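You operate a simulated robot arm through the tools that you are given. There is no shell and no other tool.

Carry out the task below with a simulated robot arm. There is one attempt and no reset: what you move stays moved.

Task
Shrink the white sleeve onto the black lead and the orange sleeve onto the red lead.
Fine: fan on before you heat them; the iron goes back in its stand.

The check looks at the end state, three seconds after you hand in, the way a careful person would. Anything else that was tipped, shoved, dropped, spilled or broken makes it a failure.

Robot
A 7-joint arm with a two-finger parallel gripper, fixed in place. Base frame: the origin is on the floor under the middle of its stand, x ahead of it, y to its left, z up; the work surface is at about z = 0.9. Units: m, rad, N and s.
It reaches about 1.479 m from its shoulder. Its first joint turns from -2.897 to 2.897 rad. Payload 4.4 kg.
The TCP is the grasp point between the finger pads, 0.023 m short of the fingertips. In the tool frame z runs along the fingers and y along their closing line. The gripper opens to 0.094 m. The fingers are 0.038 m wide and 0.01 m thick; the gripper's body (0.054 by 0.096 m) begins 0.039 m behind the TCP.
Orientation is that of the tool frame in the base frame, as a unit quaternion [w, x, y, z]. With the fingers straight down and closing along the base's y, the tool's x points along the base's -x, its y along +y and its z along -z.

Tools
- The arm moves only by the tool drive_tool. Its argument "commands" is a list that holds one entry, the list of rows, each a list of 6 numbers: the shift along the tool's x, y, z in m, then the turn, a rotation vector about the tool's x, y, z in rad. In form: [[[dx, dy, dz, rx, ry, rz], ...]]. A call has 1 to 20 rows; each row shifts and turns the commanded pose from where the row before left it, along the tool's axes as they then stand. "jaw" is the gripper command, from -1 (fully open) to 1 (shut), values between in proportion, set as the call begins (left out, the last holds). Rows are played at 5 a second. More than 0.05 m and 0.15 rad between two rows, or a gripper value outside its range, and nothing of the call is played. Where a pose cannot be reached the arm comes as near as it can. A force on the tool above 40 N (or 10 N above the force at the start of the call, whichever is more), or a blocked arm, ends the call early, and 0.2 s more pass. Each finger travels about 0.072 m/s and halts on what it meets, pressing with about 43 N; the grip force reading is that of the motor and also rises with nothing between the fingers. The clock runs only during rows and for 0.2 s after the last one: add rows that do not move to give the fingers time. It gives the time, the measured TCP pose, the force on the tool (base axes), the opening and the grip force at its end, in the units of the frame above (readings bear some noise), with the torque about the TCP (base axes, N m) and any sound that the robot's microphone picked up.
- Cameras (640 x 400 px; columns grow to the right, rows downward): "scene" is fixed at [0.2325, 0.4883, 1.5897]; the picture's right is [-0.10, -0.99, 0.00], its down [-0.52, 0.05, -0.85] and it looks along [0.85, -0.09, -0.52] (base axes); focal length 290 px, centre (320, 200). "wrist" rides on the gripper at [0.086, 0.016, -0.074] in the tool frame; the picture's right is [-0.18, 0.98, 0.00], its down [-0.58, -0.11, -0.81] and it looks along [-0.79, -0.15, 0.59] (tool axes); focal length 243 px, centre (320, 200). There is no depth. A picture from a camera that has moved, and an enlarged one, comes with that camera's place and axes in the base frame and with its lens. The place of the scene camera against the robot may be out by one fixed shift of up to 0.025 m in any direction.
- capture(camera): a new picture of that camera. It takes no simulated time.
- inspect(camera, box): a new picture of the part [left, top, right, bottom] of that camera's present view, enlarged. It takes no simulated time.
- close_job(): hands the job in; it is judged then, once.

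Places have to be worked out from the pictures, the camera data and where the tool is seen. Open the gripper and draw the arm clear of the work before you hand the job in, unless the task says otherwise.

The tools are called after "Call:" as a command line: name --argument value ..., lists and objects as JSON in quotes. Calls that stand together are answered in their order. drive_tool: Moves the arm, as the interface text tells. Its arguments: {"type":"object","properties":{"commands":{"type":"array"},"jaw":{"type":"number"}},"required":["commands"]} The other tools are called the same way: capture (camera) takes a picture; inspect (camera, box) takes an enlarged picture of a part of a camera's view; close_job () hands the job in.

At the start:

```text
t: 0.0
tool_pos: [0.7084, 0.4759, 1.413]
tcp_rot: [0.0, 0.0, 1.0, 0.0]
contact_force: [1.1, 0.2, 0.4]
moment: [0.04, 0.03, -0.01]
opening: 0.0941
grasp_force: 0.1
```

scene: 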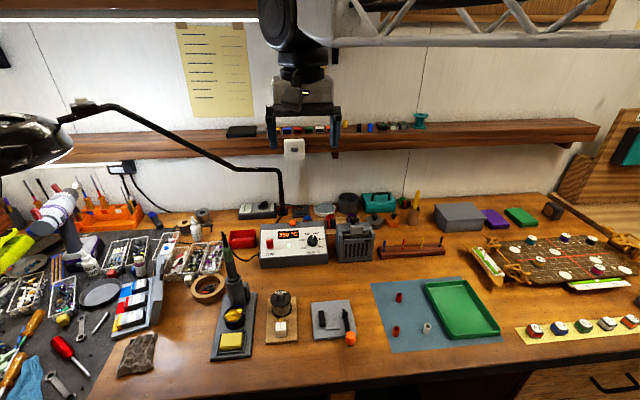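
wrist: 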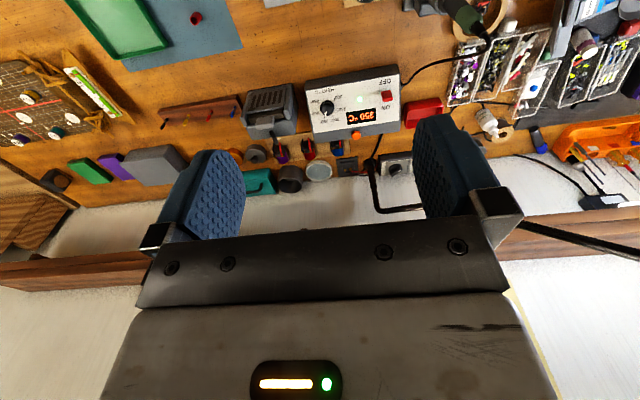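

The pictures show a soldering bench with a station, an iron in a stand, a board and some small sleeves. I'll enlarge parts of the scene to identify each one.

Call:
inspect --camera "scene" --box '[200, 220, 380, 370]'

Call:
inspect --camera "scene" --box '[360, 220, 520, 350]'

Call:
inspect --camera "scene" --box '[460, 200, 640, 350]'

Call:
inspect --camera "scene" --box '[220, 170, 460, 280]'

Call:
inspect --camera "scene" --box '[160, 0, 440, 180]'

Call:
inspect --camera "scene" --box '[0, 160, 240, 400]'

```text
2.67 times, centred on (290, 295) of scene
camera zoom: at [0.2325, 0.4883, 1.5897], right [-0.1, -0.99, 0.0], down [-0.52, 0.05, -0.85], along [0.85, -0.09, -0.52], focal length 772 px, centre (400, -53)
```

zoom: 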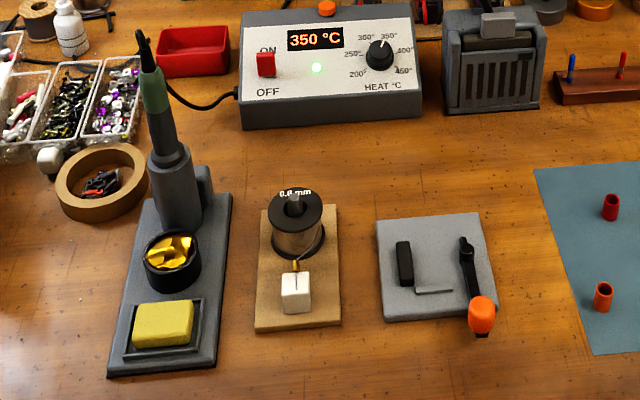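

```text
3.08 times, centred on (440, 285) of scene
camera zoom: at [0.2325, 0.4883, 1.5897], right [-0.1, -0.99, 0.0], down [-0.52, 0.05, -0.85], along [0.85, -0.09, -0.52], focal length 891 px, centre (-49, -62)
```

zoom: 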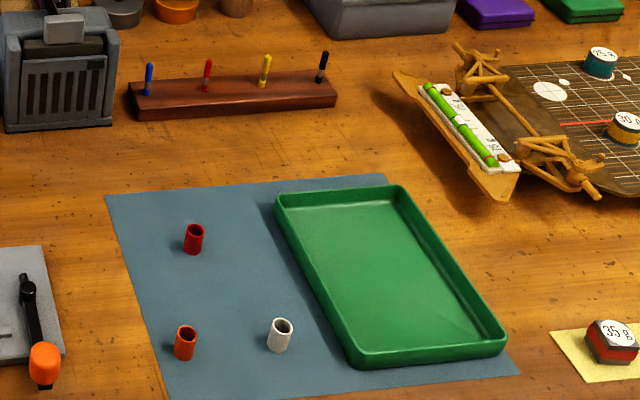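

```text
2.67 times, centred on (550, 275) of scene
camera zoom: at [0.2325, 0.4883, 1.5897], right [-0.1, -0.99, 0.0], down [-0.52, 0.05, -0.85], along [0.85, -0.09, -0.52], focal length 772 px, centre (-293, 0)
```

zoom: 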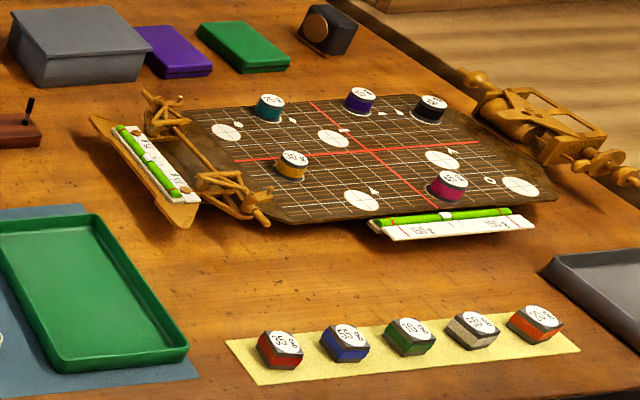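

```text
2.67 times, centred on (340, 225) of scene
camera zoom: at [0.2325, 0.4883, 1.5897], right [-0.1, -0.99, 0.0], down [-0.52, 0.05, -0.85], along [0.85, -0.09, -0.52], focal length 772 px, centre (267, 133)
```

zoom: 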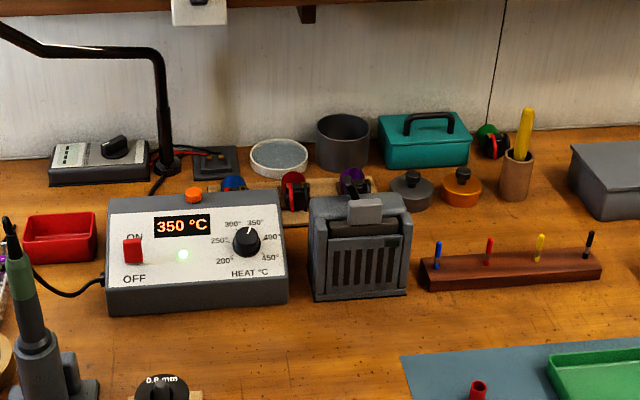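

```text
2.22 times, centred on (300, 90) of scene
camera zoom: at [0.2325, 0.4883, 1.5897], right [-0.1, -0.99, 0.0], down [-0.52, 0.05, -0.85], along [0.85, -0.09, -0.52], focal length 644 px, centre (364, 444)
```

zoom: 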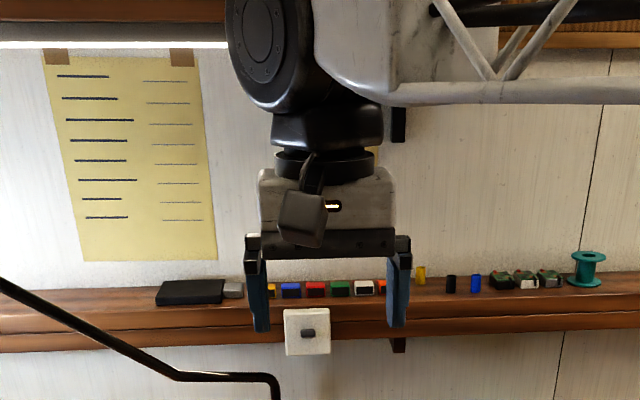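

```text
1.67 times, centred on (120, 280) of scene
camera zoom: at [0.2325, 0.4883, 1.5897], right [-0.1, -0.99, 0.0], down [-0.52, 0.05, -0.85], along [0.85, -0.09, -0.52], focal length 483 px, centre (653, 67)
```

zoom: 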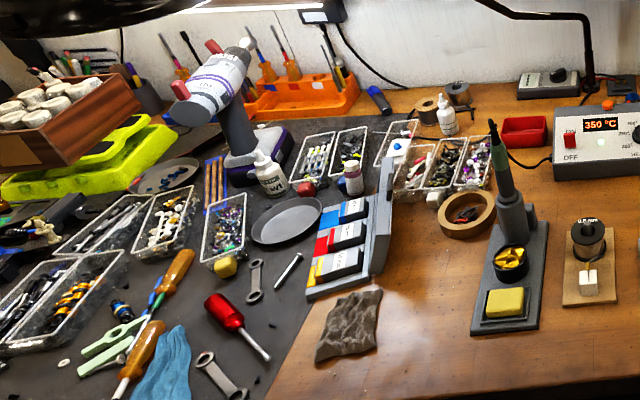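

The sleeves (dark red, orange, white) sit on the blue mat. The lead block has blue, red, yellow and black leads, and the fume fan stands beside the station. I'll enlarge the wrist view to see more of the fan and the back row.

Call:
inspect --camera "wrist" --box '[150, 60, 330, 200]'

Call:
inspect --camera "wrist" --box '[300, 0, 560, 180]'

Call:
inspect --camera "scene" --box '[325, 215, 385, 265]'

Call:
inspect --camera "scene" --box '[205, 235, 265, 365]'

Call:
inspect --camera "scene" --box '[370, 230, 450, 270]'

Call:
inspect --camera "scene" --box '[380, 280, 440, 345]'

```text
2.86 times, centred on (240, 130) of wrist
camera zoom: at [0.6225, 0.4943, 1.4873], right [0.18, 0.98, 0.0], down [0.58, -0.11, 0.81], along [0.79, -0.15, -0.59], focal length 693 px, centre (549, 400)
```

zoom: 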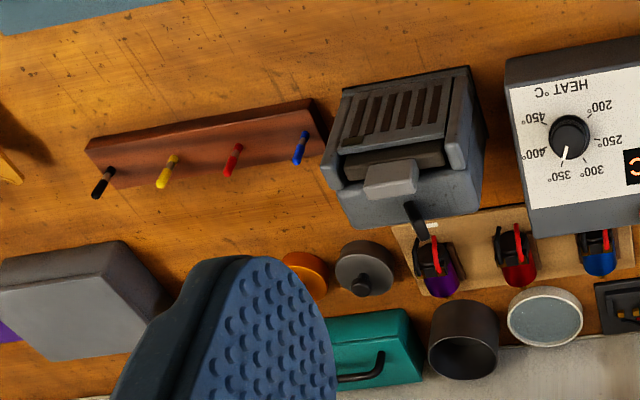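

```text
2.22 times, centred on (430, 90) of wrist
camera zoom: at [0.6225, 0.4943, 1.4873], right [0.18, 0.98, 0.0], down [0.58, -0.11, 0.81], along [0.79, -0.15, -0.59], focal length 539 px, centre (76, 444)
```

zoom: 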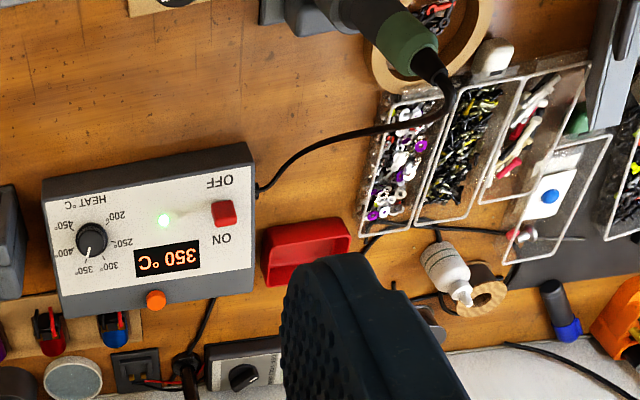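

```text
8.00 times, centred on (355, 240) of scene
camera zoom: at [0.2325, 0.4883, 1.5897], right [-0.1, -0.99, 0.0], down [-0.52, 0.05, -0.85], along [0.85, -0.09, -0.52], focal length 2317 px, centre (40, -120)
```

zoom: 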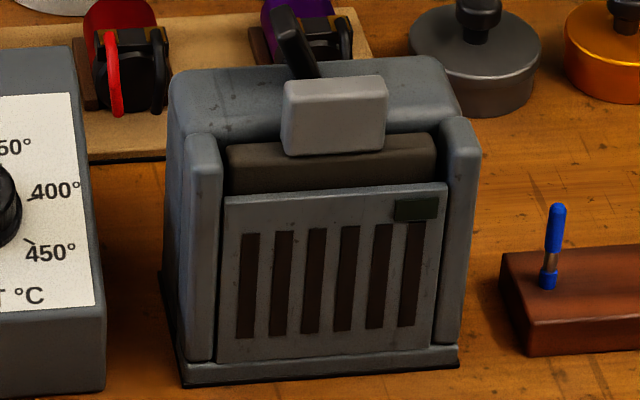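

```text
3.08 times, centred on (235, 300) of scene
camera zoom: at [0.2325, 0.4883, 1.5897], right [-0.1, -0.99, 0.0], down [-0.52, 0.05, -0.85], along [0.85, -0.09, -0.52], focal length 891 px, centre (582, -108)
```

zoom: 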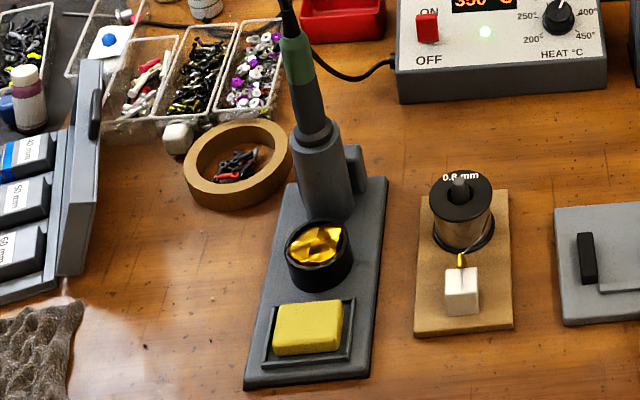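

```text
8.00 times, centred on (410, 250) of scene
camera zoom: at [0.2325, 0.4883, 1.5897], right [-0.1, -0.99, 0.0], down [-0.52, 0.05, -0.85], along [0.85, -0.09, -0.52], focal length 2317 px, centre (-400, -200)
```

zoom: 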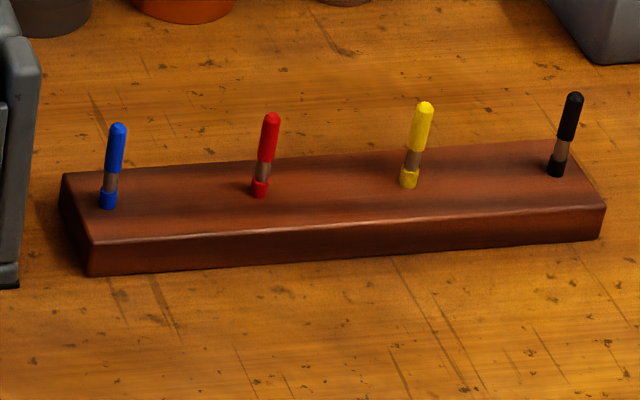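

```text
6.15 times, centred on (410, 312) of scene
camera zoom: at [0.2325, 0.4883, 1.5897], right [-0.1, -0.99, 0.0], down [-0.52, 0.05, -0.85], along [0.85, -0.09, -0.52], focal length 1783 px, centre (-234, -492)
```

zoom: 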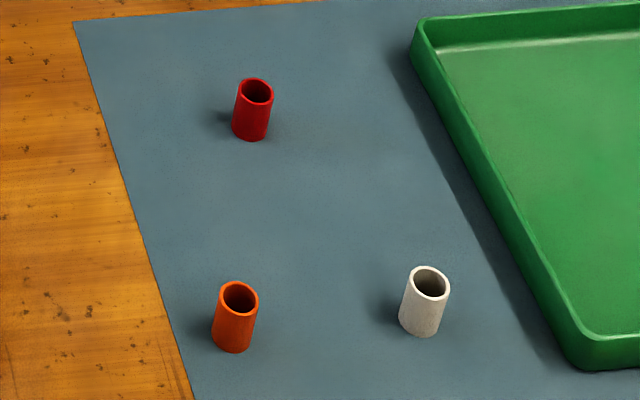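

The sleeves' details are clear. I'll move the gripper back and lower so the wrist camera gets a close view of the fan's switch and the lead block.

Call:
drive_tool --commands '[[[0.018, -0.03, 0.033, 0, 0, 0], [0.018, -0.03, 0.033, 0, 0, 0], [0.018, -0.03, 0.033, 0, 0, 0], [0.018, -0.03, 0.033, 0, 0, 0], [0.018, -0.026, 0.031, 0, 0, 0], [0, 0, 0, 0, 0, 0]]]' --jaw -1

Call:
capture --camera "wrist"

Call:
capture --camera "scene"

```text
t: 1.4
tool_pos: [0.6183, 0.3317, 1.249]
tcp_rot: [-0.001, 0.0, 1.0, 0.0]
contact_force: [0.0, 0.0, 0.0]
moment: [-0.02, -0.01, -0.01]
opening: 0.0941
grasp_force: 0.1
```

```text
taken
camera wrist: at [0.5324, 0.3496, 1.3244], right [0.18, 0.98, 0.0], down [0.58, -0.11, 0.81], along [0.79, -0.15, -0.59], focal length 243 px, centre (320, 200)
```

wrist: 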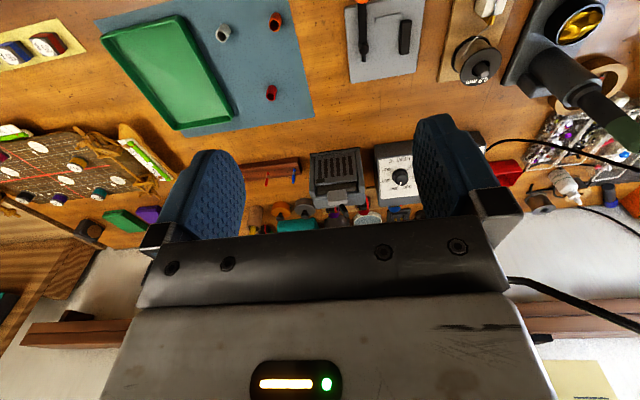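

```text
taken
```

scene: 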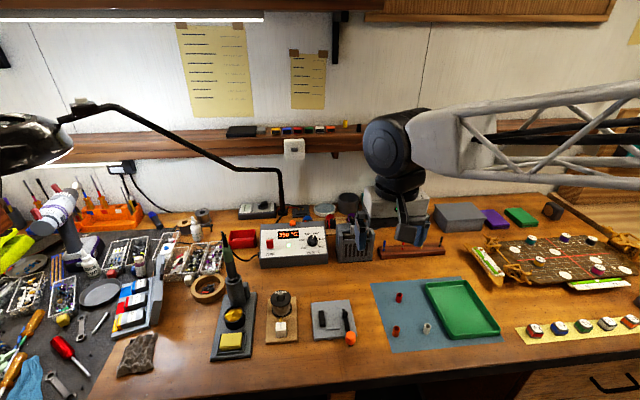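

Call:
inspect --camera "wrist" --box '[230, 130, 420, 240]'

Call:
inspect --camera "wrist" --box '[430, 0, 640, 150]'

Call:
inspect --camera "wrist" --box '[180, 0, 320, 130]'

Call:
inspect --camera "scene" --box '[340, 160, 480, 270]'

Call:
inspect --camera "scene" --box '[170, 20, 340, 130]'

```text
3.37 times, centred on (325, 185) of wrist
camera zoom: at [0.5324, 0.3496, 1.3244], right [0.18, 0.98, 0.0], down [0.58, -0.11, 0.81], along [0.79, -0.15, -0.59], focal length 817 px, centre (303, 250)
```

zoom: 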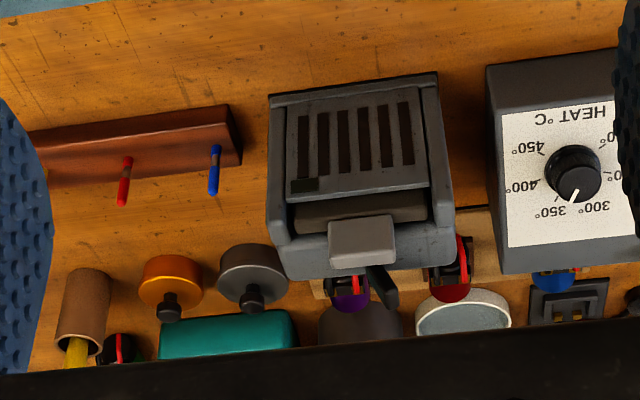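

```text
2.67 times, centred on (535, 75) of wrist
camera zoom: at [0.5324, 0.3496, 1.3244], right [0.18, 0.98, 0.0], down [0.58, -0.11, 0.81], along [0.79, -0.15, -0.59], focal length 647 px, centre (-253, 533)
```

zoom: 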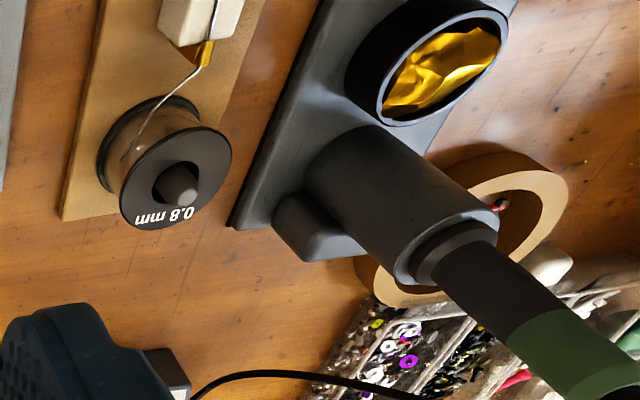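

```text
3.08 times, centred on (250, 65) of wrist
camera zoom: at [0.5324, 0.3496, 1.3244], right [0.18, 0.98, 0.0], down [0.58, -0.11, 0.81], along [0.79, -0.15, -0.59], focal length 746 px, centre (535, 615)
```

zoom: 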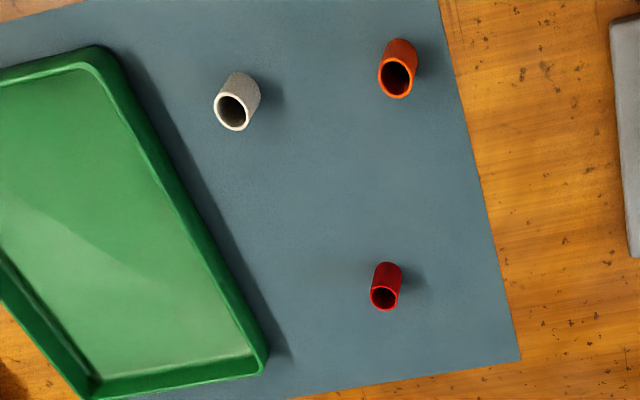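

```text
3.64 times, centred on (410, 215) of scene
camera zoom: at [0.2325, 0.4883, 1.5897], right [-0.1, -0.99, 0.0], down [-0.52, 0.05, -0.85], along [0.85, -0.09, -0.52], focal length 1053 px, centre (-7, 146)
```

zoom: 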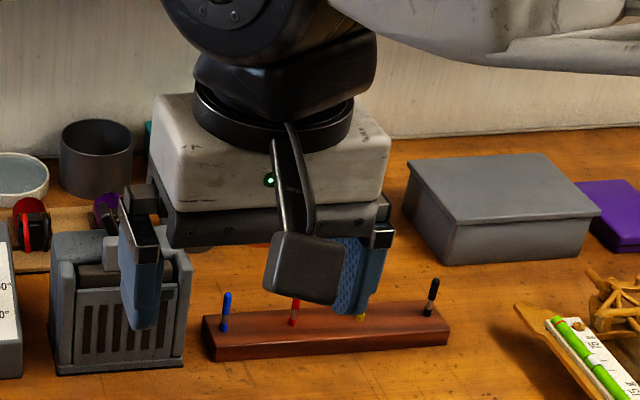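

```text
3.64 times, centred on (255, 75) of scene
camera zoom: at [0.2325, 0.4883, 1.5897], right [-0.1, -0.99, 0.0], down [-0.52, 0.05, -0.85], along [0.85, -0.09, -0.52], focal length 1053 px, centre (556, 654)
```

zoom: 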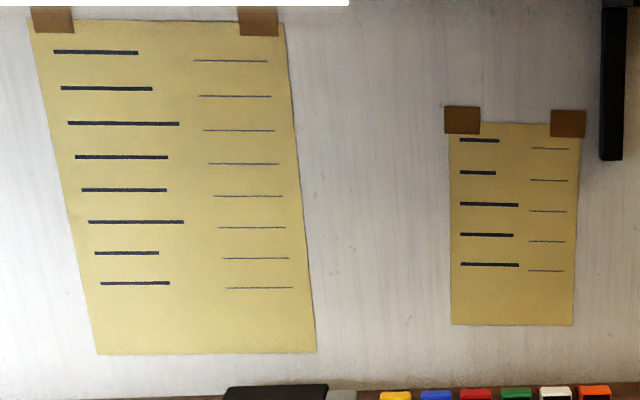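

The fan shows a light-grey block on its top with a black stick behind it, and I can't tell which is the switch. I'll move forward for a closer look from above.

Call:
drive_tool --commands '[[[-0.045, 0, 0.0, 0, 0, 0], [-0.045, 0, 0.0, 0, 0, 0], [-0.045, 0, 0.0, 0, 0, 0], [-0.045, 0, 0.0, 0, 0, 0], [0, 0, 0, 0, 0, 0]]]'

Call:
capture --camera "wrist"

Call:
inspect --camera "wrist" --box '[230, 60, 410, 220]'

```text
t: 2.6
tool_pos: [0.7959, 0.332, 1.2513]
tcp_rot: [0.0, -0.001, 1.0, 0.0]
contact_force: [0.3, -0.4, 0.2]
moment: [-0.02, -0.01, 0.01]
opening: 0.0939
grasp_force: 0.1
```

```text
taken
camera wrist: at [0.7112, 0.3489, 1.3251], right [0.18, 0.98, 0.0], down [0.58, -0.11, 0.81], along [0.79, -0.15, -0.59], focal length 243 px, centre (320, 200)
```

wrist: 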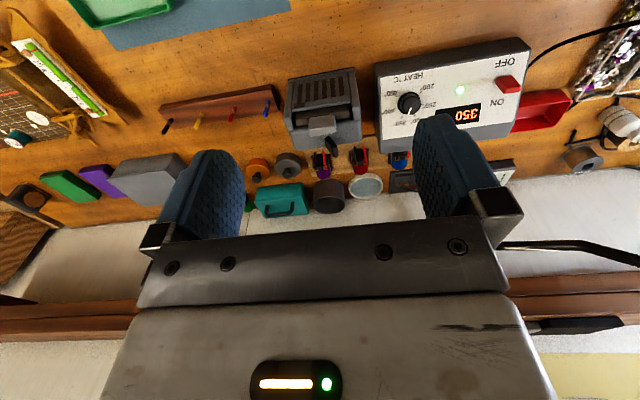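

```text
2.50 times, centred on (320, 140) of wrist
camera zoom: at [0.7112, 0.3489, 1.3251], right [0.18, 0.98, 0.0], down [0.58, -0.11, 0.81], along [0.79, -0.15, -0.59], focal length 606 px, centre (320, 350)
```

zoom: 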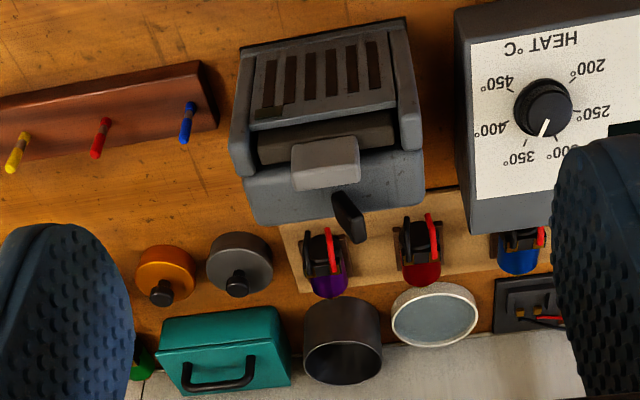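

The lever seems to lean backwards out from behind the light-grey block. I'll enlarge the fan's top as far as possible from both cameras.

Call:
inspect --camera "scene" --box '[338, 215, 374, 240]'

Call:
inspect --camera "wrist" --box '[290, 90, 350, 165]'

```text
16.00 times, centred on (356, 228) of scene
camera zoom: at [0.2325, 0.4883, 1.5897], right [-0.1, -0.99, 0.0], down [-0.52, 0.05, -0.85], along [0.85, -0.09, -0.52], focal length 4635 px, centre (-256, -240)
```

zoom: 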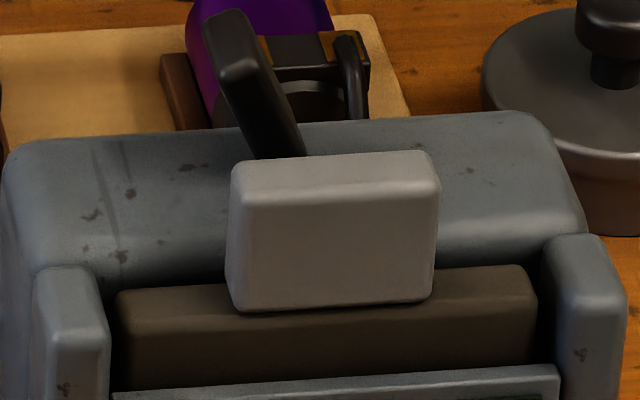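

```text
5.33 times, centred on (320, 128) of wrist
camera zoom: at [0.7112, 0.3489, 1.3251], right [0.18, 0.98, 0.0], down [0.58, -0.11, 0.81], along [0.79, -0.15, -0.59], focal length 1294 px, centre (320, 587)
```

zoom: 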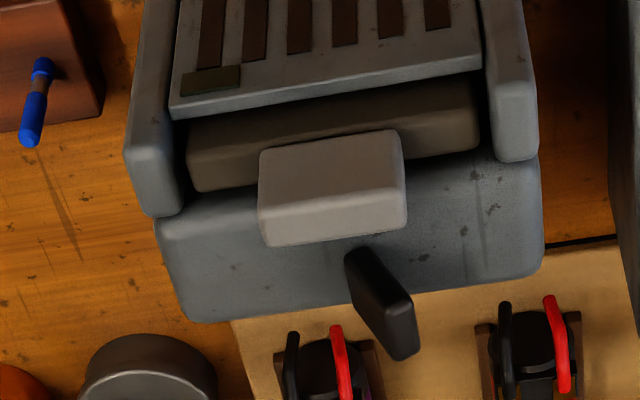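

The lever stands just behind the light-grey block and leans backwards or to the left. I'll view the fan from its right side: move over the lead block, turn the tool a quarter turn, then lower a bit, well above everything.

Call:
drive_tool --commands '[[[-0.0264, -0.0326, 0, 0, 0, 0], [-0.0264, -0.0326, 0, 0, 0, 0], [-0.0264, -0.0326, 0, 0, 0, 0], [-0.0264, -0.0326, 0, 0, 0, 0], [-0.0264, -0.0326, 0, 0, 0, 0], [0, 0, 0, 0, 0, -0.1428], [0, 0, 0, 0, 0, -0.1428], [0, 0, 0, 0, 0, -0.1428], [0, 0, 0, 0, 0, -0.1428], [0, 0, 0, 0, 0, -0.1428], [0, 0, 0, 0, 0, -0.1428], [0, 0, 0, 0, 0, -0.1428], [0, 0, 0, 0, 0, -0.1428], [0, 0, 0, 0, 0, -0.1428], [0, 0, 0, 0, 0, -0.1428], [0, 0, 0, 0, 0, -0.1428], [0, 0, 0.036, 0, 0, 0], [0, 0, 0.036, 0, 0, 0], [0, 0, 0.036, 0, 0, 0]]]'

Call:
capture --camera "wrist"

Call:
capture --camera "scene"

Call:
inspect --camera "wrist" --box '[230, 100, 420, 235]'

```text
t: 6.6
tool_pos: [0.9287, 0.1668, 1.1407]
tcp_rot: [-0.001, 0.707, -0.707, 0.001]
contact_force: [0.1, 0.1, -0.1]
moment: [-0.01, 0.0, -0.01]
opening: 0.0941
grasp_force: 0.0
```

```text
taken
camera wrist: at [0.9133, 0.0813, 1.2166], right [-0.98, 0.18, 0.0], down [0.11, 0.58, 0.81], along [0.15, 0.79, -0.59], focal length 243 px, centre (320, 200)
```

wrist: 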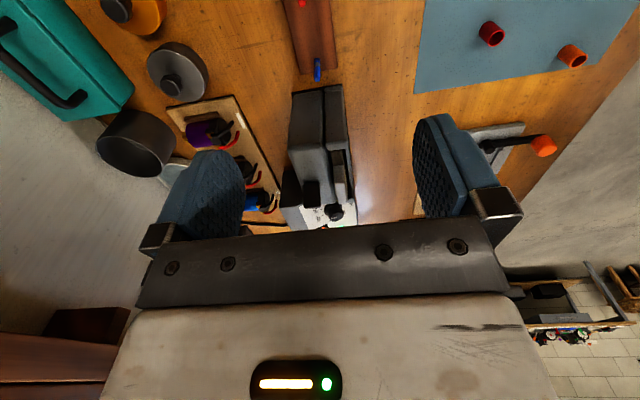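

```text
taken
```

scene: 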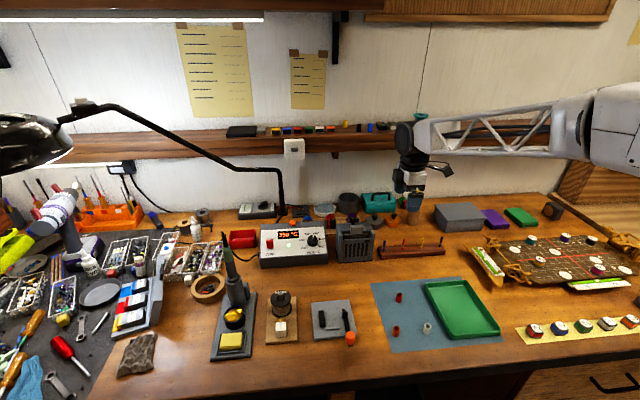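

```text
2.96 times, centred on (325, 168) of wrist
camera zoom: at [0.9133, 0.0813, 1.2166], right [-0.98, 0.18, 0.0], down [0.11, 0.58, 0.81], along [0.15, 0.79, -0.59], focal length 719 px, centre (305, 296)
```

zoom: 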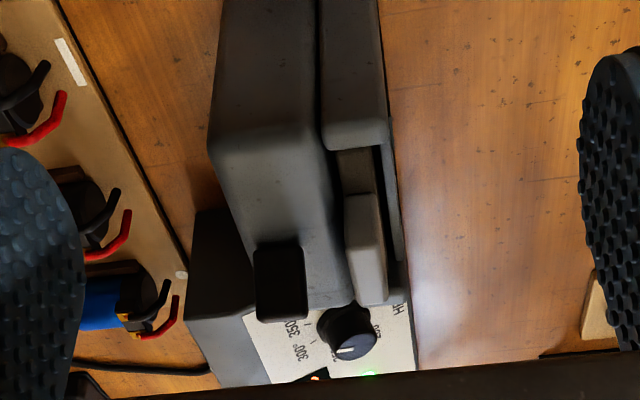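

From this side the black lever is a flat paddle at about x=0.968. It leans toward +y with its tip near (0.968, 0.326, 1.048), so it looks like a left/right toggle, now thrown left. I'll close the fingers and come down on its left side, ready to push it toward −y.

Call:
drive_tool --commands '[[[-0.04, -0.0079, 0, 0, 0, 0], [-0.04, -0.0079, 0, 0, 0, 0], [-0.04, -0.0079, 0, 0, 0, 0], [-0.04, -0.0079, 0, 0, 0, 0], [-0.041, -0.0079, 0, 0, 0, 0], [0, 0, 0, 0, 0, 0], [0, 0, 0, 0, 0, 0]]]' --jaw 1

Call:
capture --camera "wrist"

Call:
inspect --camera "scene" --box '[310, 140, 430, 270]'

```text
t: 8.2
tool_pos: [0.9681, 0.3689, 1.1436]
tcp_rot: [0.0, -0.707, 0.707, 0.001]
contact_force: [-0.1, -0.1, -0.3]
moment: [0.0, 0.03, -0.01]
opening: 0.0
grasp_force: 42.6
```

```text
taken
camera wrist: at [0.9534, 0.2846, 1.2176], right [-0.98, 0.18, 0.0], down [0.11, 0.58, 0.81], along [0.15, 0.79, -0.59], focal length 243 px, centre (320, 200)
```

wrist: 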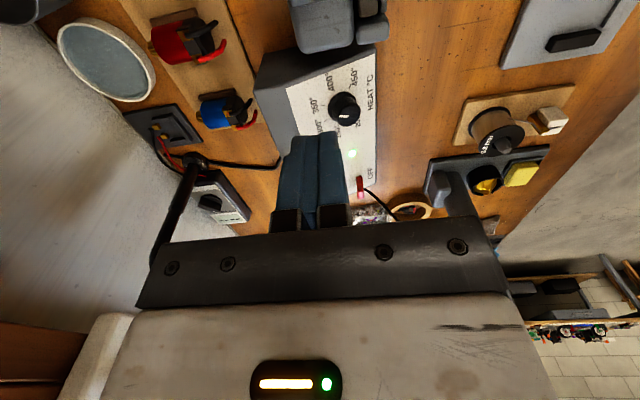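

```text
3.08 times, centred on (370, 205) of scene
camera zoom: at [0.2325, 0.4883, 1.5897], right [-0.1, -0.99, 0.0], down [-0.52, 0.05, -0.85], along [0.85, -0.09, -0.52], focal length 891 px, centre (166, 185)
```

zoom: 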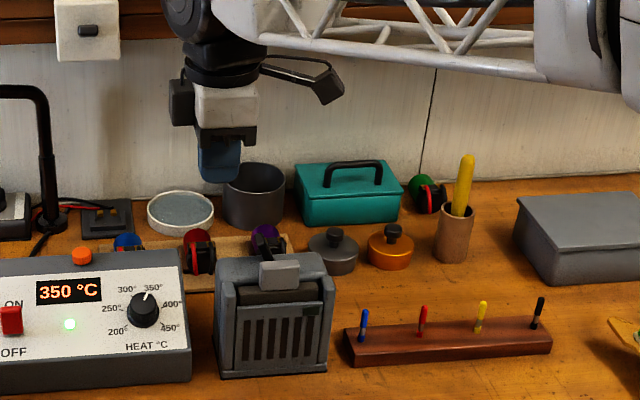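

The fingers are closed at (0.968, 0.369), left of the lever. I'll come down so the fingertips are about 1.5 cm below the lever's top, then check with the scene camera.

Call:
drive_tool --commands '[[[0, 0, 0.03, 0, 0, 0], [0, 0, 0.03, 0, 0, 0], [0, 0, 0.02, 0, 0, 0], [0, 0, 0.007, 0, 0, 0], [0, 0, 0, 0, 0, 0]]]'

Call:
inspect --camera "scene" --box '[320, 190, 400, 250]'

Call:
capture --camera "wrist"

```text
t: 9.4
tool_pos: [0.9711, 0.3662, 1.0548]
tcp_rot: [0.0, -0.707, 0.707, 0.0]
contact_force: [-0.7, 0.0, 0.7]
moment: [-0.03, 0.02, 0.03]
opening: 0.0001
grasp_force: 43.1
```

```text
6.67 times, centred on (360, 220) of scene
camera zoom: at [0.2325, 0.4883, 1.5897], right [-0.1, -0.99, 0.0], down [-0.52, 0.05, -0.85], along [0.85, -0.09, -0.52], focal length 1931 px, centre (53, 67)
```

zoom: 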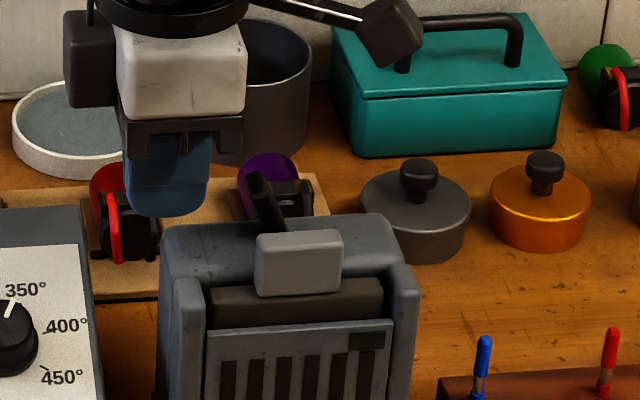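

```text
taken
camera wrist: at [0.9553, 0.2824, 1.1299], right [-0.98, 0.18, 0.0], down [0.11, 0.58, 0.81], along [0.15, 0.79, -0.59], focal length 243 px, centre (320, 200)
```

wrist: 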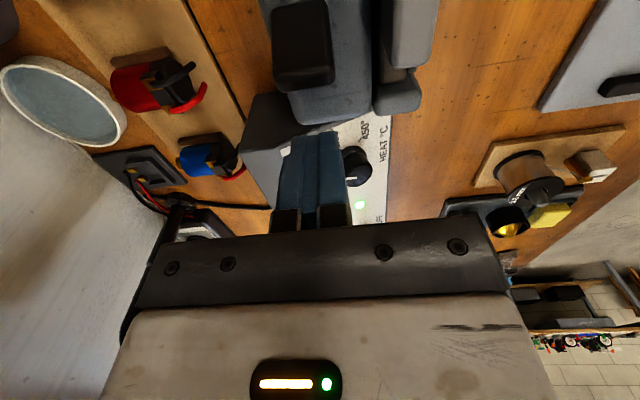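

The lever's left edge is at y≈0.331 and the finger's right face at y≈0.347, at matching x. I'll push slowly toward −y.

Call:
drive_tool --commands '[[[0.0085, 0, 0, 0, 0, 0], [0.0085, 0, 0, 0, 0, 0], [0.0085, 0, 0, 0, 0, 0], [0.0085, 0, 0, 0, 0, 0], [0.0085, 0, 0, 0, 0, 0], [0, 0, 0, 0, 0, 0]]]'

Call:
inspect --camera "scene" --box '[320, 190, 400, 250]'

Call:
capture --camera "wrist"

```text
t: 10.8
tool_pos: [0.9704, 0.3281, 1.0549]
tcp_rot: [-0.001, 0.707, -0.707, 0.0]
contact_force: [-0.5, -0.2, -0.3]
moment: [0.03, 0.01, 0.0]
opening: 0.0
grasp_force: 42.5
```

```text
6.67 times, centred on (360, 220) of scene
camera zoom: at [0.2325, 0.4883, 1.5897], right [-0.1, -0.99, 0.0], down [-0.52, 0.05, -0.85], along [0.85, -0.09, -0.52], focal length 1931 px, centre (53, 67)
```

zoom: 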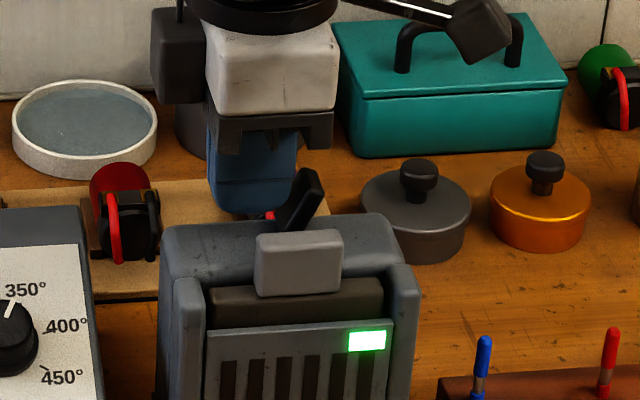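

```text
taken
camera wrist: at [0.9549, 0.2414, 1.1293], right [-0.98, 0.18, 0.0], down [0.11, 0.58, 0.81], along [0.15, 0.79, -0.59], focal length 243 px, centre (320, 200)
```

wrist: 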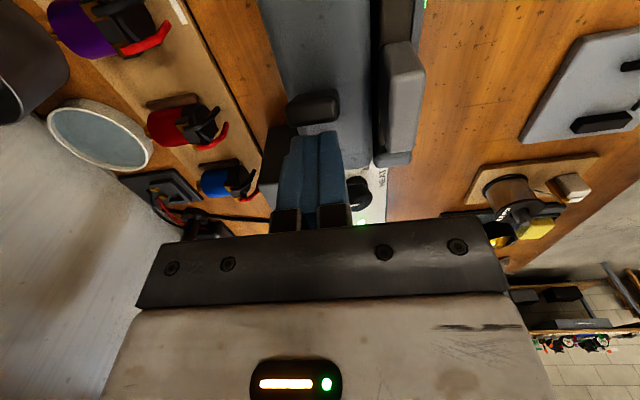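

The fan's indicator is lit green and the lever has flipped right, so the fan is on. I'll back away from it, rise, and travel above the white sleeve, which I put at about (0.646, 0.185).

Call:
drive_tool --commands '[[[-0.02, 0, 0, 0, 0, 0], [0, 0, -0.05, 0, 0, 0], [0, 0, -0.05, 0, 0, 0], [0, 0, -0.05, 0, 0, 0], [0.0204, 0.0405, 0, 0, 0, 0], [0.0204, 0.0405, 0, 0, 0, 0], [0.0204, 0.0405, 0, 0, 0, 0], [0.0204, 0.0405, 0, 0, 0, 0], [0.0204, 0.0405, 0, 0, 0, 0], [0.0204, 0.0405, 0, 0, 0, 0], [0.0204, 0.0405, 0, 0, 0, 0], [0.0204, 0.0405, 0, 0, 0, 0], [0, 0, 0.0425, 0, 0, 0], [0, 0, 0.0425, 0, 0, 0], [0, 0, 0.0425, 0, 0, 0], [0, 0, 0, 0, 0, 0]]]'

Call:
drive_tool --commands '[[[0, 0, 0, 0, 0, 0], [0, 0, 0, 0, 0, 0], [0, 0, 0, 0, 0, 0]]]' --jaw 0.1

Call:
capture --camera "wrist"

Call:
capture --camera "scene"

```text
t: 14.2
tool_pos: [0.6464, 0.1811, 1.0782]
tcp_rot: [0.0, 0.708, -0.707, 0.0]
contact_force: [0.4, -0.3, -0.9]
moment: [0.0, -0.02, 0.02]
opening: 0.0002
grasp_force: 42.2
```

```text
t: 15.0
tool_pos: [0.6461, 0.1813, 1.0769]
tcp_rot: [-0.001, 0.708, -0.707, -0.001]
contact_force: [-0.3, 0.3, 0.0]
moment: [0.0, 0.0, 0.01]
opening: 0.0426
grasp_force: 0.1
```

```text
taken
camera wrist: at [0.63, 0.096, 1.1524], right [-0.98, 0.18, 0.0], down [0.11, 0.58, 0.81], along [0.15, 0.79, -0.59], focal length 243 px, centre (320, 200)
```

wrist: 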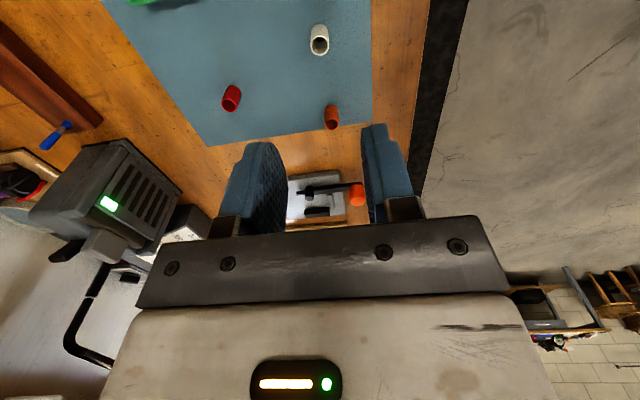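

```text
taken
```

scene: 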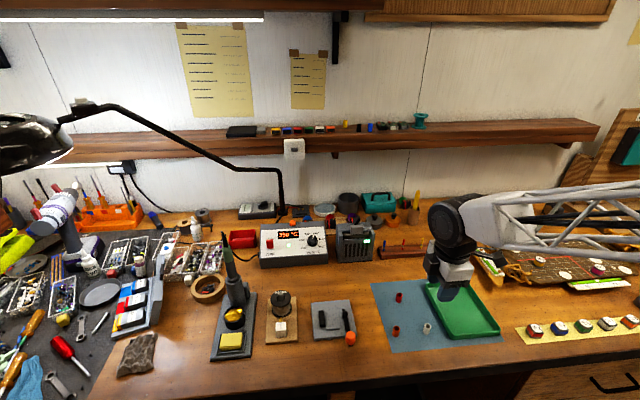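

The white sleeve's top shows almost exactly on the tool's axis. I'll enlarge to refine before going down.

Call:
inspect --camera "wrist" --box '[290, 15, 350, 75]'

Call:
inspect --camera "scene" --box '[400, 270, 460, 345]'

```text
6.67 times, centred on (320, 45) of wrist
camera zoom: at [0.63, 0.096, 1.1524], right [-0.98, 0.18, 0.0], down [0.11, 0.58, 0.81], along [0.15, 0.79, -0.59], focal length 1618 px, centre (320, 1233)
```

zoom: 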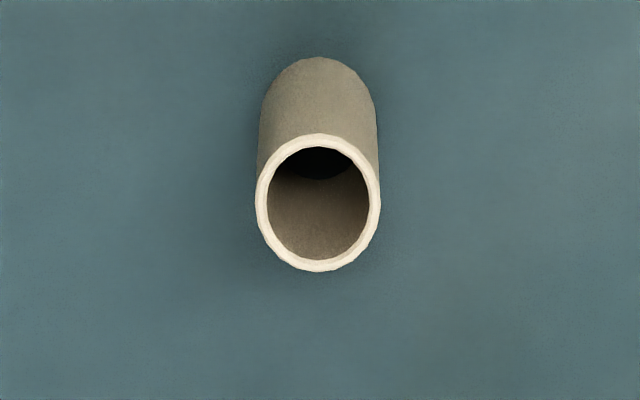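

```text
5.33 times, centred on (430, 308) of scene
camera zoom: at [0.2325, 0.4883, 1.5897], right [-0.1, -0.99, 0.0], down [-0.52, 0.05, -0.85], along [0.85, -0.09, -0.52], focal length 1545 px, centre (-267, -373)
```

zoom: 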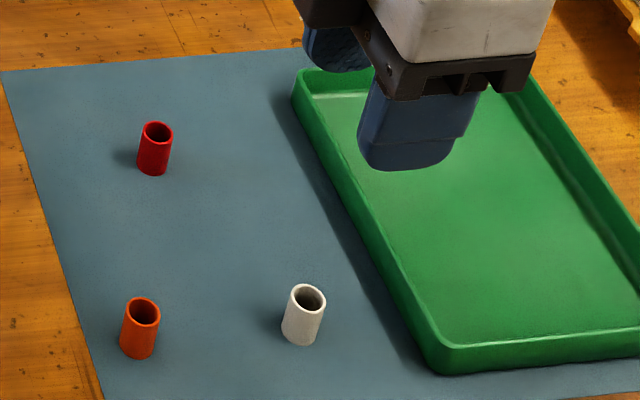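

The ring centre matches the tool axis within about 1 mm (outside diameter ≈15.5 mm, bore ≈12.6 mm). I'll go down to z≈0.928 and then close.

Call:
drive_tool --commands '[[[0, 0, 0.045, 0, 0, 0], [0, 0, 0.045, 0, 0, 0], [0, 0, 0.035, 0, 0, 0], [0, 0, 0.015, 0, 0, 0], [0, 0, 0.009, 0, 0, 0], [0, 0, 0, 0, 0, 0]]]'

Call:
drive_tool --commands '[[[0, 0, 0, 0, 0, 0], [0, 0, 0, 0, 0, 0], [0, 0, 0, 0, 0, 0]]]' --jaw 0.8

Call:
inspect --camera "wrist" --box '[220, 100, 420, 240]'

```text
t: 16.4
tool_pos: [0.6454, 0.182, 0.9269]
tcp_rot: [-0.001, 0.707, -0.707, 0.0]
contact_force: [-1.0, -0.2, 0.3]
moment: [0.0, 0.02, -0.03]
opening: 0.0425
grasp_force: 0.1
```

```text
t: 17.2
tool_pos: [0.6448, 0.1817, 0.9269]
tcp_rot: [0.0, -0.707, 0.707, 0.0]
contact_force: [0.0, -1.4, -0.4]
moment: [-0.01, -0.02, 0.01]
opening: 0.0126
grasp_force: 26.1
```

```text
2.86 times, centred on (320, 170) of wrist
camera zoom: at [0.6298, 0.0967, 1.0019], right [-0.98, 0.18, 0.0], down [0.11, 0.58, 0.81], along [0.15, 0.79, -0.59], focal length 693 px, centre (320, 286)
```

zoom: 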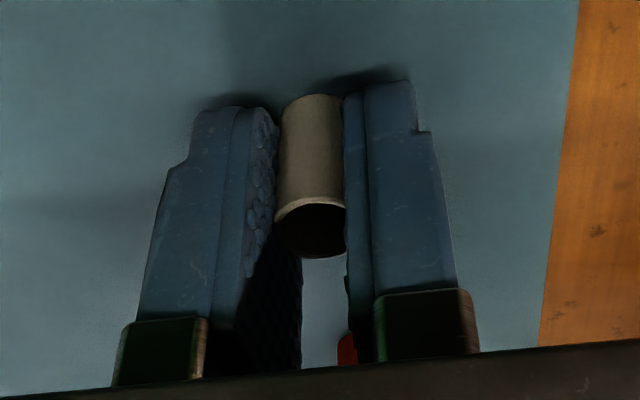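

The jaw reads 12.6 mm open at 26 N, a bit less than the sleeve's diameter. I'll check whether the sleeve is being squashed.

Call:
inspect --camera "wrist" --box '[290, 120, 355, 200]'

Call:
inspect --camera "scene" --box '[380, 260, 480, 345]'

```text
5.00 times, centred on (322, 160) of wrist
camera zoom: at [0.6298, 0.0967, 1.0019], right [-0.98, 0.18, 0.0], down [0.11, 0.58, 0.81], along [0.15, 0.79, -0.59], focal length 1213 px, centre (308, 400)
```

zoom: 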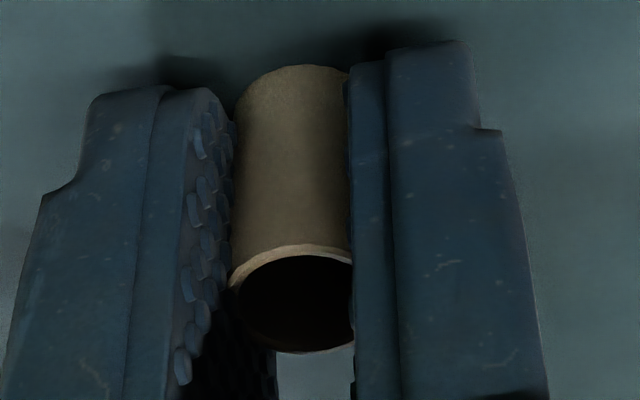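

```text
4.71 times, centred on (430, 302) of scene
camera zoom: at [0.2325, 0.4883, 1.5897], right [-0.1, -0.99, 0.0], down [-0.52, 0.05, -0.85], along [0.85, -0.09, -0.52], focal length 1363 px, centre (-198, -282)
```

zoom: 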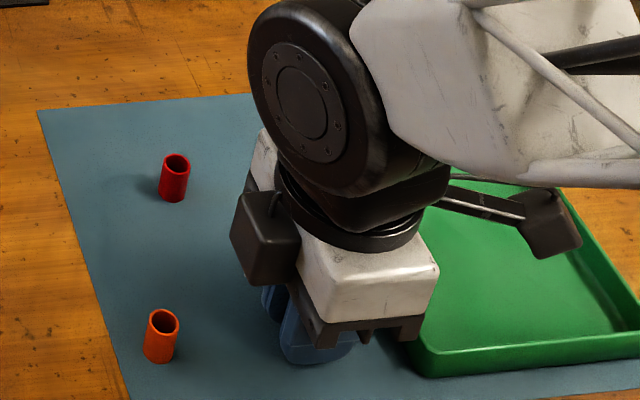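

The sleeve still looks round and sits centred on the tool axis. I'll lift it and carry it above the black lead, whose tip I put at about (0.940, 0.016, 0.964).

Call:
drive_tool --commands '[[[0, 0, -0.02, 0, 0, 0], [0, 0, -0.05, 0, 0, 0], [0, 0, -0.05, 0, 0, 0], [0.0208, -0.0369, 0, 0, 0, 0], [0.0208, -0.0369, 0, 0, 0, 0], [0.0208, -0.0369, 0, 0, 0, 0], [0.0208, -0.0369, 0, 0, 0, 0], [0.0208, -0.0369, 0, 0, 0, 0], [0.0208, -0.0369, 0, 0, 0, 0], [0.0208, -0.0369, 0, 0, 0, 0], [0.0208, -0.0369, 0, 0, 0, 0], [0, 0, 0, 0, 0, 0]]]'

Call:
capture --camera "wrist"

Call:
inspect --camera "scene" --box '[370, 160, 490, 270]'

```text
t: 19.8
tool_pos: [0.9401, 0.0148, 1.0485]
tcp_rot: [0.001, 0.707, -0.707, 0.001]
contact_force: [0.6, 0.7, -0.7]
moment: [0.0, -0.01, -0.04]
opening: 0.0124
grasp_force: 9.9
```

```text
taken
camera wrist: at [0.9261, -0.0708, 1.1225], right [-0.98, 0.18, 0.0], down [0.11, 0.58, 0.81], along [0.15, 0.79, -0.59], focal length 243 px, centre (320, 200)
```

wrist: 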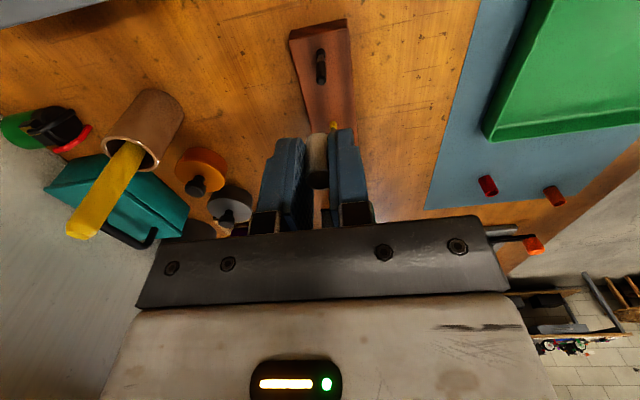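

```text
3.64 times, centred on (430, 215) of scene
camera zoom: at [0.2325, 0.4883, 1.5897], right [-0.1, -0.99, 0.0], down [-0.52, 0.05, -0.85], along [0.85, -0.09, -0.52], focal length 1053 px, centre (-80, 146)
```

zoom: 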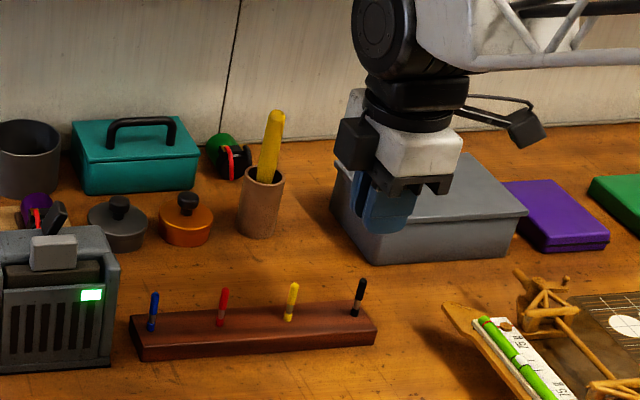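

The sleeve is still held and the black lead shows at about (320, 65). I'll enlarge to measure the lead tip's offset from the tool axis.

Call:
inspect --camera "wrist" --box '[280, 30, 360, 130]'

Call:
inspect --camera "wrist" --box '[285, 110, 355, 200]'

```text
4.00 times, centred on (320, 80) of wrist
camera zoom: at [0.9261, -0.0708, 1.1225], right [-0.98, 0.18, 0.0], down [0.11, 0.58, 0.81], along [0.15, 0.79, -0.59], focal length 970 px, centre (320, 680)
```

zoom: 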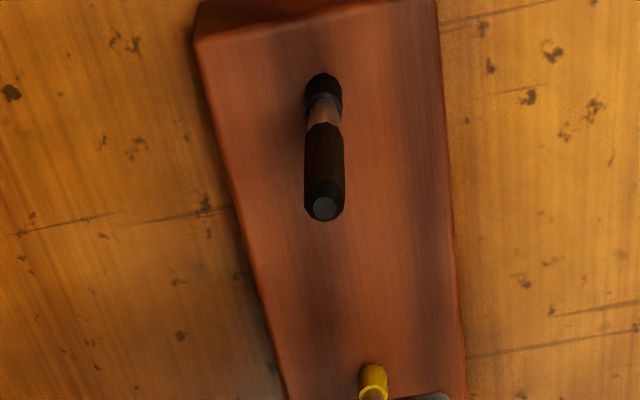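

```text
4.44 times, centred on (320, 155) of wrist
camera zoom: at [0.9261, -0.0708, 1.1225], right [-0.98, 0.18, 0.0], down [0.11, 0.58, 0.81], along [0.15, 0.79, -0.59], focal length 1078 px, centre (320, 400)
```

zoom: 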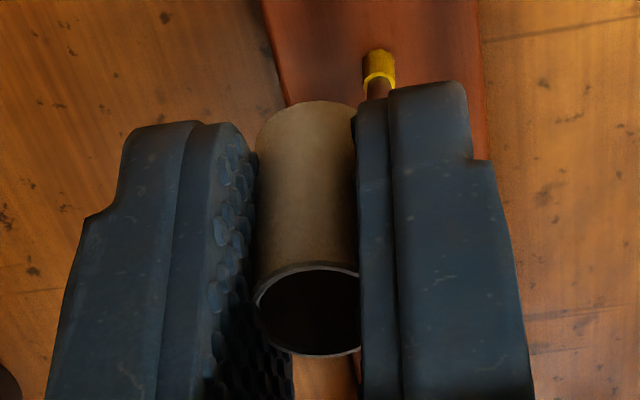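

The lead tip sits a few millimetres toward −y of the tool axis. I'll go down 4 cm, still clear of the tip, and measure again to triangulate its offset.

Call:
drive_tool --commands '[[[0, 0, 0.02, 0, 0, 0], [0, 0, 0.02, 0, 0, 0], [0, 0, 0, 0, 0, 0], [0, 0, 0, 0, 0, 0]]]'

Call:
inspect --camera "wrist" --box '[290, 80, 350, 180]'

Call:
inspect --camera "scene" --box '[430, 200, 480, 255]'

```text
t: 20.8
tool_pos: [0.9417, 0.0159, 1.0087]
tcp_rot: [-0.001, -0.707, 0.707, 0.001]
contact_force: [-0.3, 0.1, -0.7]
moment: [-0.03, 0.01, -0.01]
opening: 0.0125
grasp_force: 26.2
```

```text
4.00 times, centred on (320, 130) of wrist
camera zoom: at [0.9259, -0.069, 1.0831], right [-0.98, 0.18, 0.0], down [0.11, 0.58, 0.81], along [0.15, 0.79, -0.59], focal length 970 px, centre (320, 480)
```

zoom: 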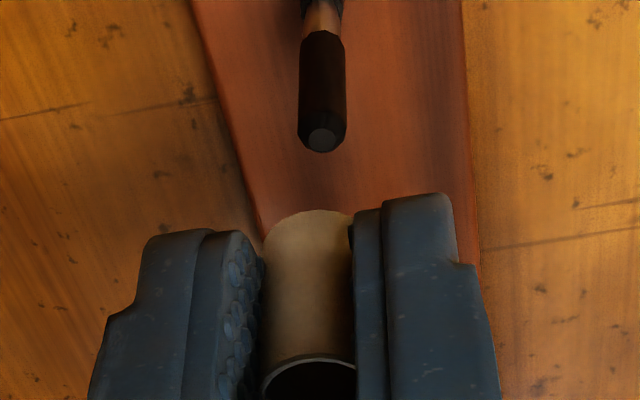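

```text
7.27 times, centred on (455, 228) of scene
camera zoom: at [0.2325, 0.4883, 1.5897], right [-0.1, -0.99, 0.0], down [-0.52, 0.05, -0.85], along [0.85, -0.09, -0.52], focal length 2107 px, centre (-662, 0)
```

zoom: 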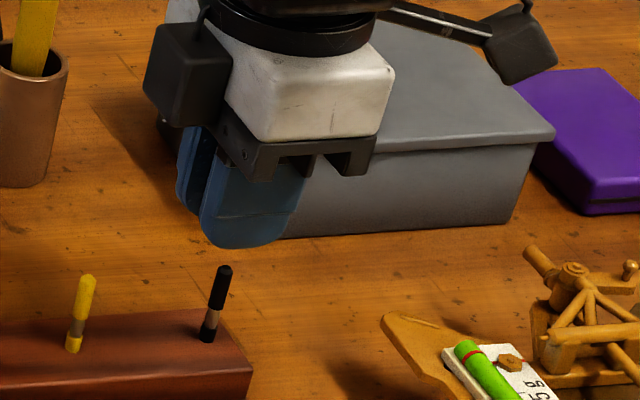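

Triangulated, the lead tip is at about (0.941, 0.0125, 0.963), some 4.3 mm toward −y and 1 mm toward −x of the sleeve. I'll correct that and check again.

Call:
drive_tool --commands '[[[0.0043, 0.0011, 0, 0, 0, 0], [0, 0, 0, 0, 0, 0], [0, 0, 0, 0, 0, 0]]]'

Call:
inspect --camera "wrist" --box '[290, 80, 350, 180]'

Call:
inspect --camera "scene" --box '[430, 200, 480, 255]'

```text
t: 21.6
tool_pos: [0.9406, 0.0134, 1.0083]
tcp_rot: [0.0, 0.707, -0.707, 0.0]
contact_force: [0.8, -0.5, 0.4]
moment: [0.01, -0.04, 0.01]
opening: 0.0123
grasp_force: 10.1
```

```text
4.00 times, centred on (320, 130) of wrist
camera zoom: at [0.9247, -0.0727, 1.0826], right [-0.98, 0.18, 0.0], down [0.11, 0.58, 0.81], along [0.15, 0.79, -0.59], focal length 970 px, centre (320, 480)
```

zoom: 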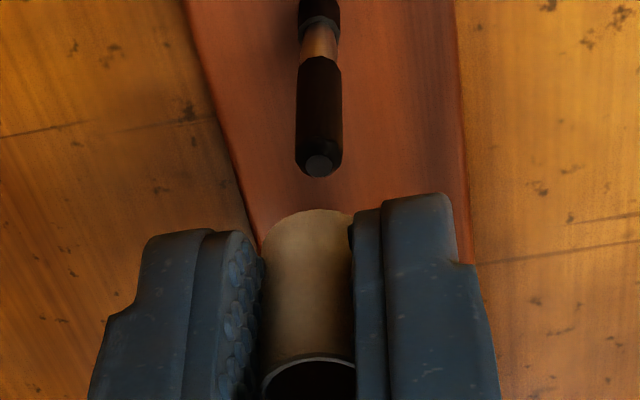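

```text
7.27 times, centred on (455, 228) of scene
camera zoom: at [0.2325, 0.4883, 1.5897], right [-0.1, -0.99, 0.0], down [-0.52, 0.05, -0.85], along [0.85, -0.09, -0.52], focal length 2107 px, centre (-662, 0)
```

zoom: 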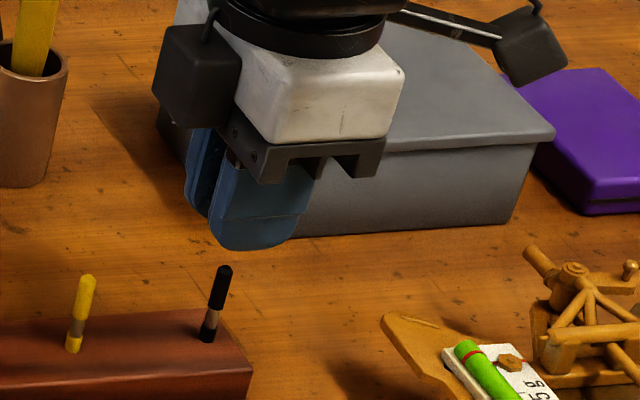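

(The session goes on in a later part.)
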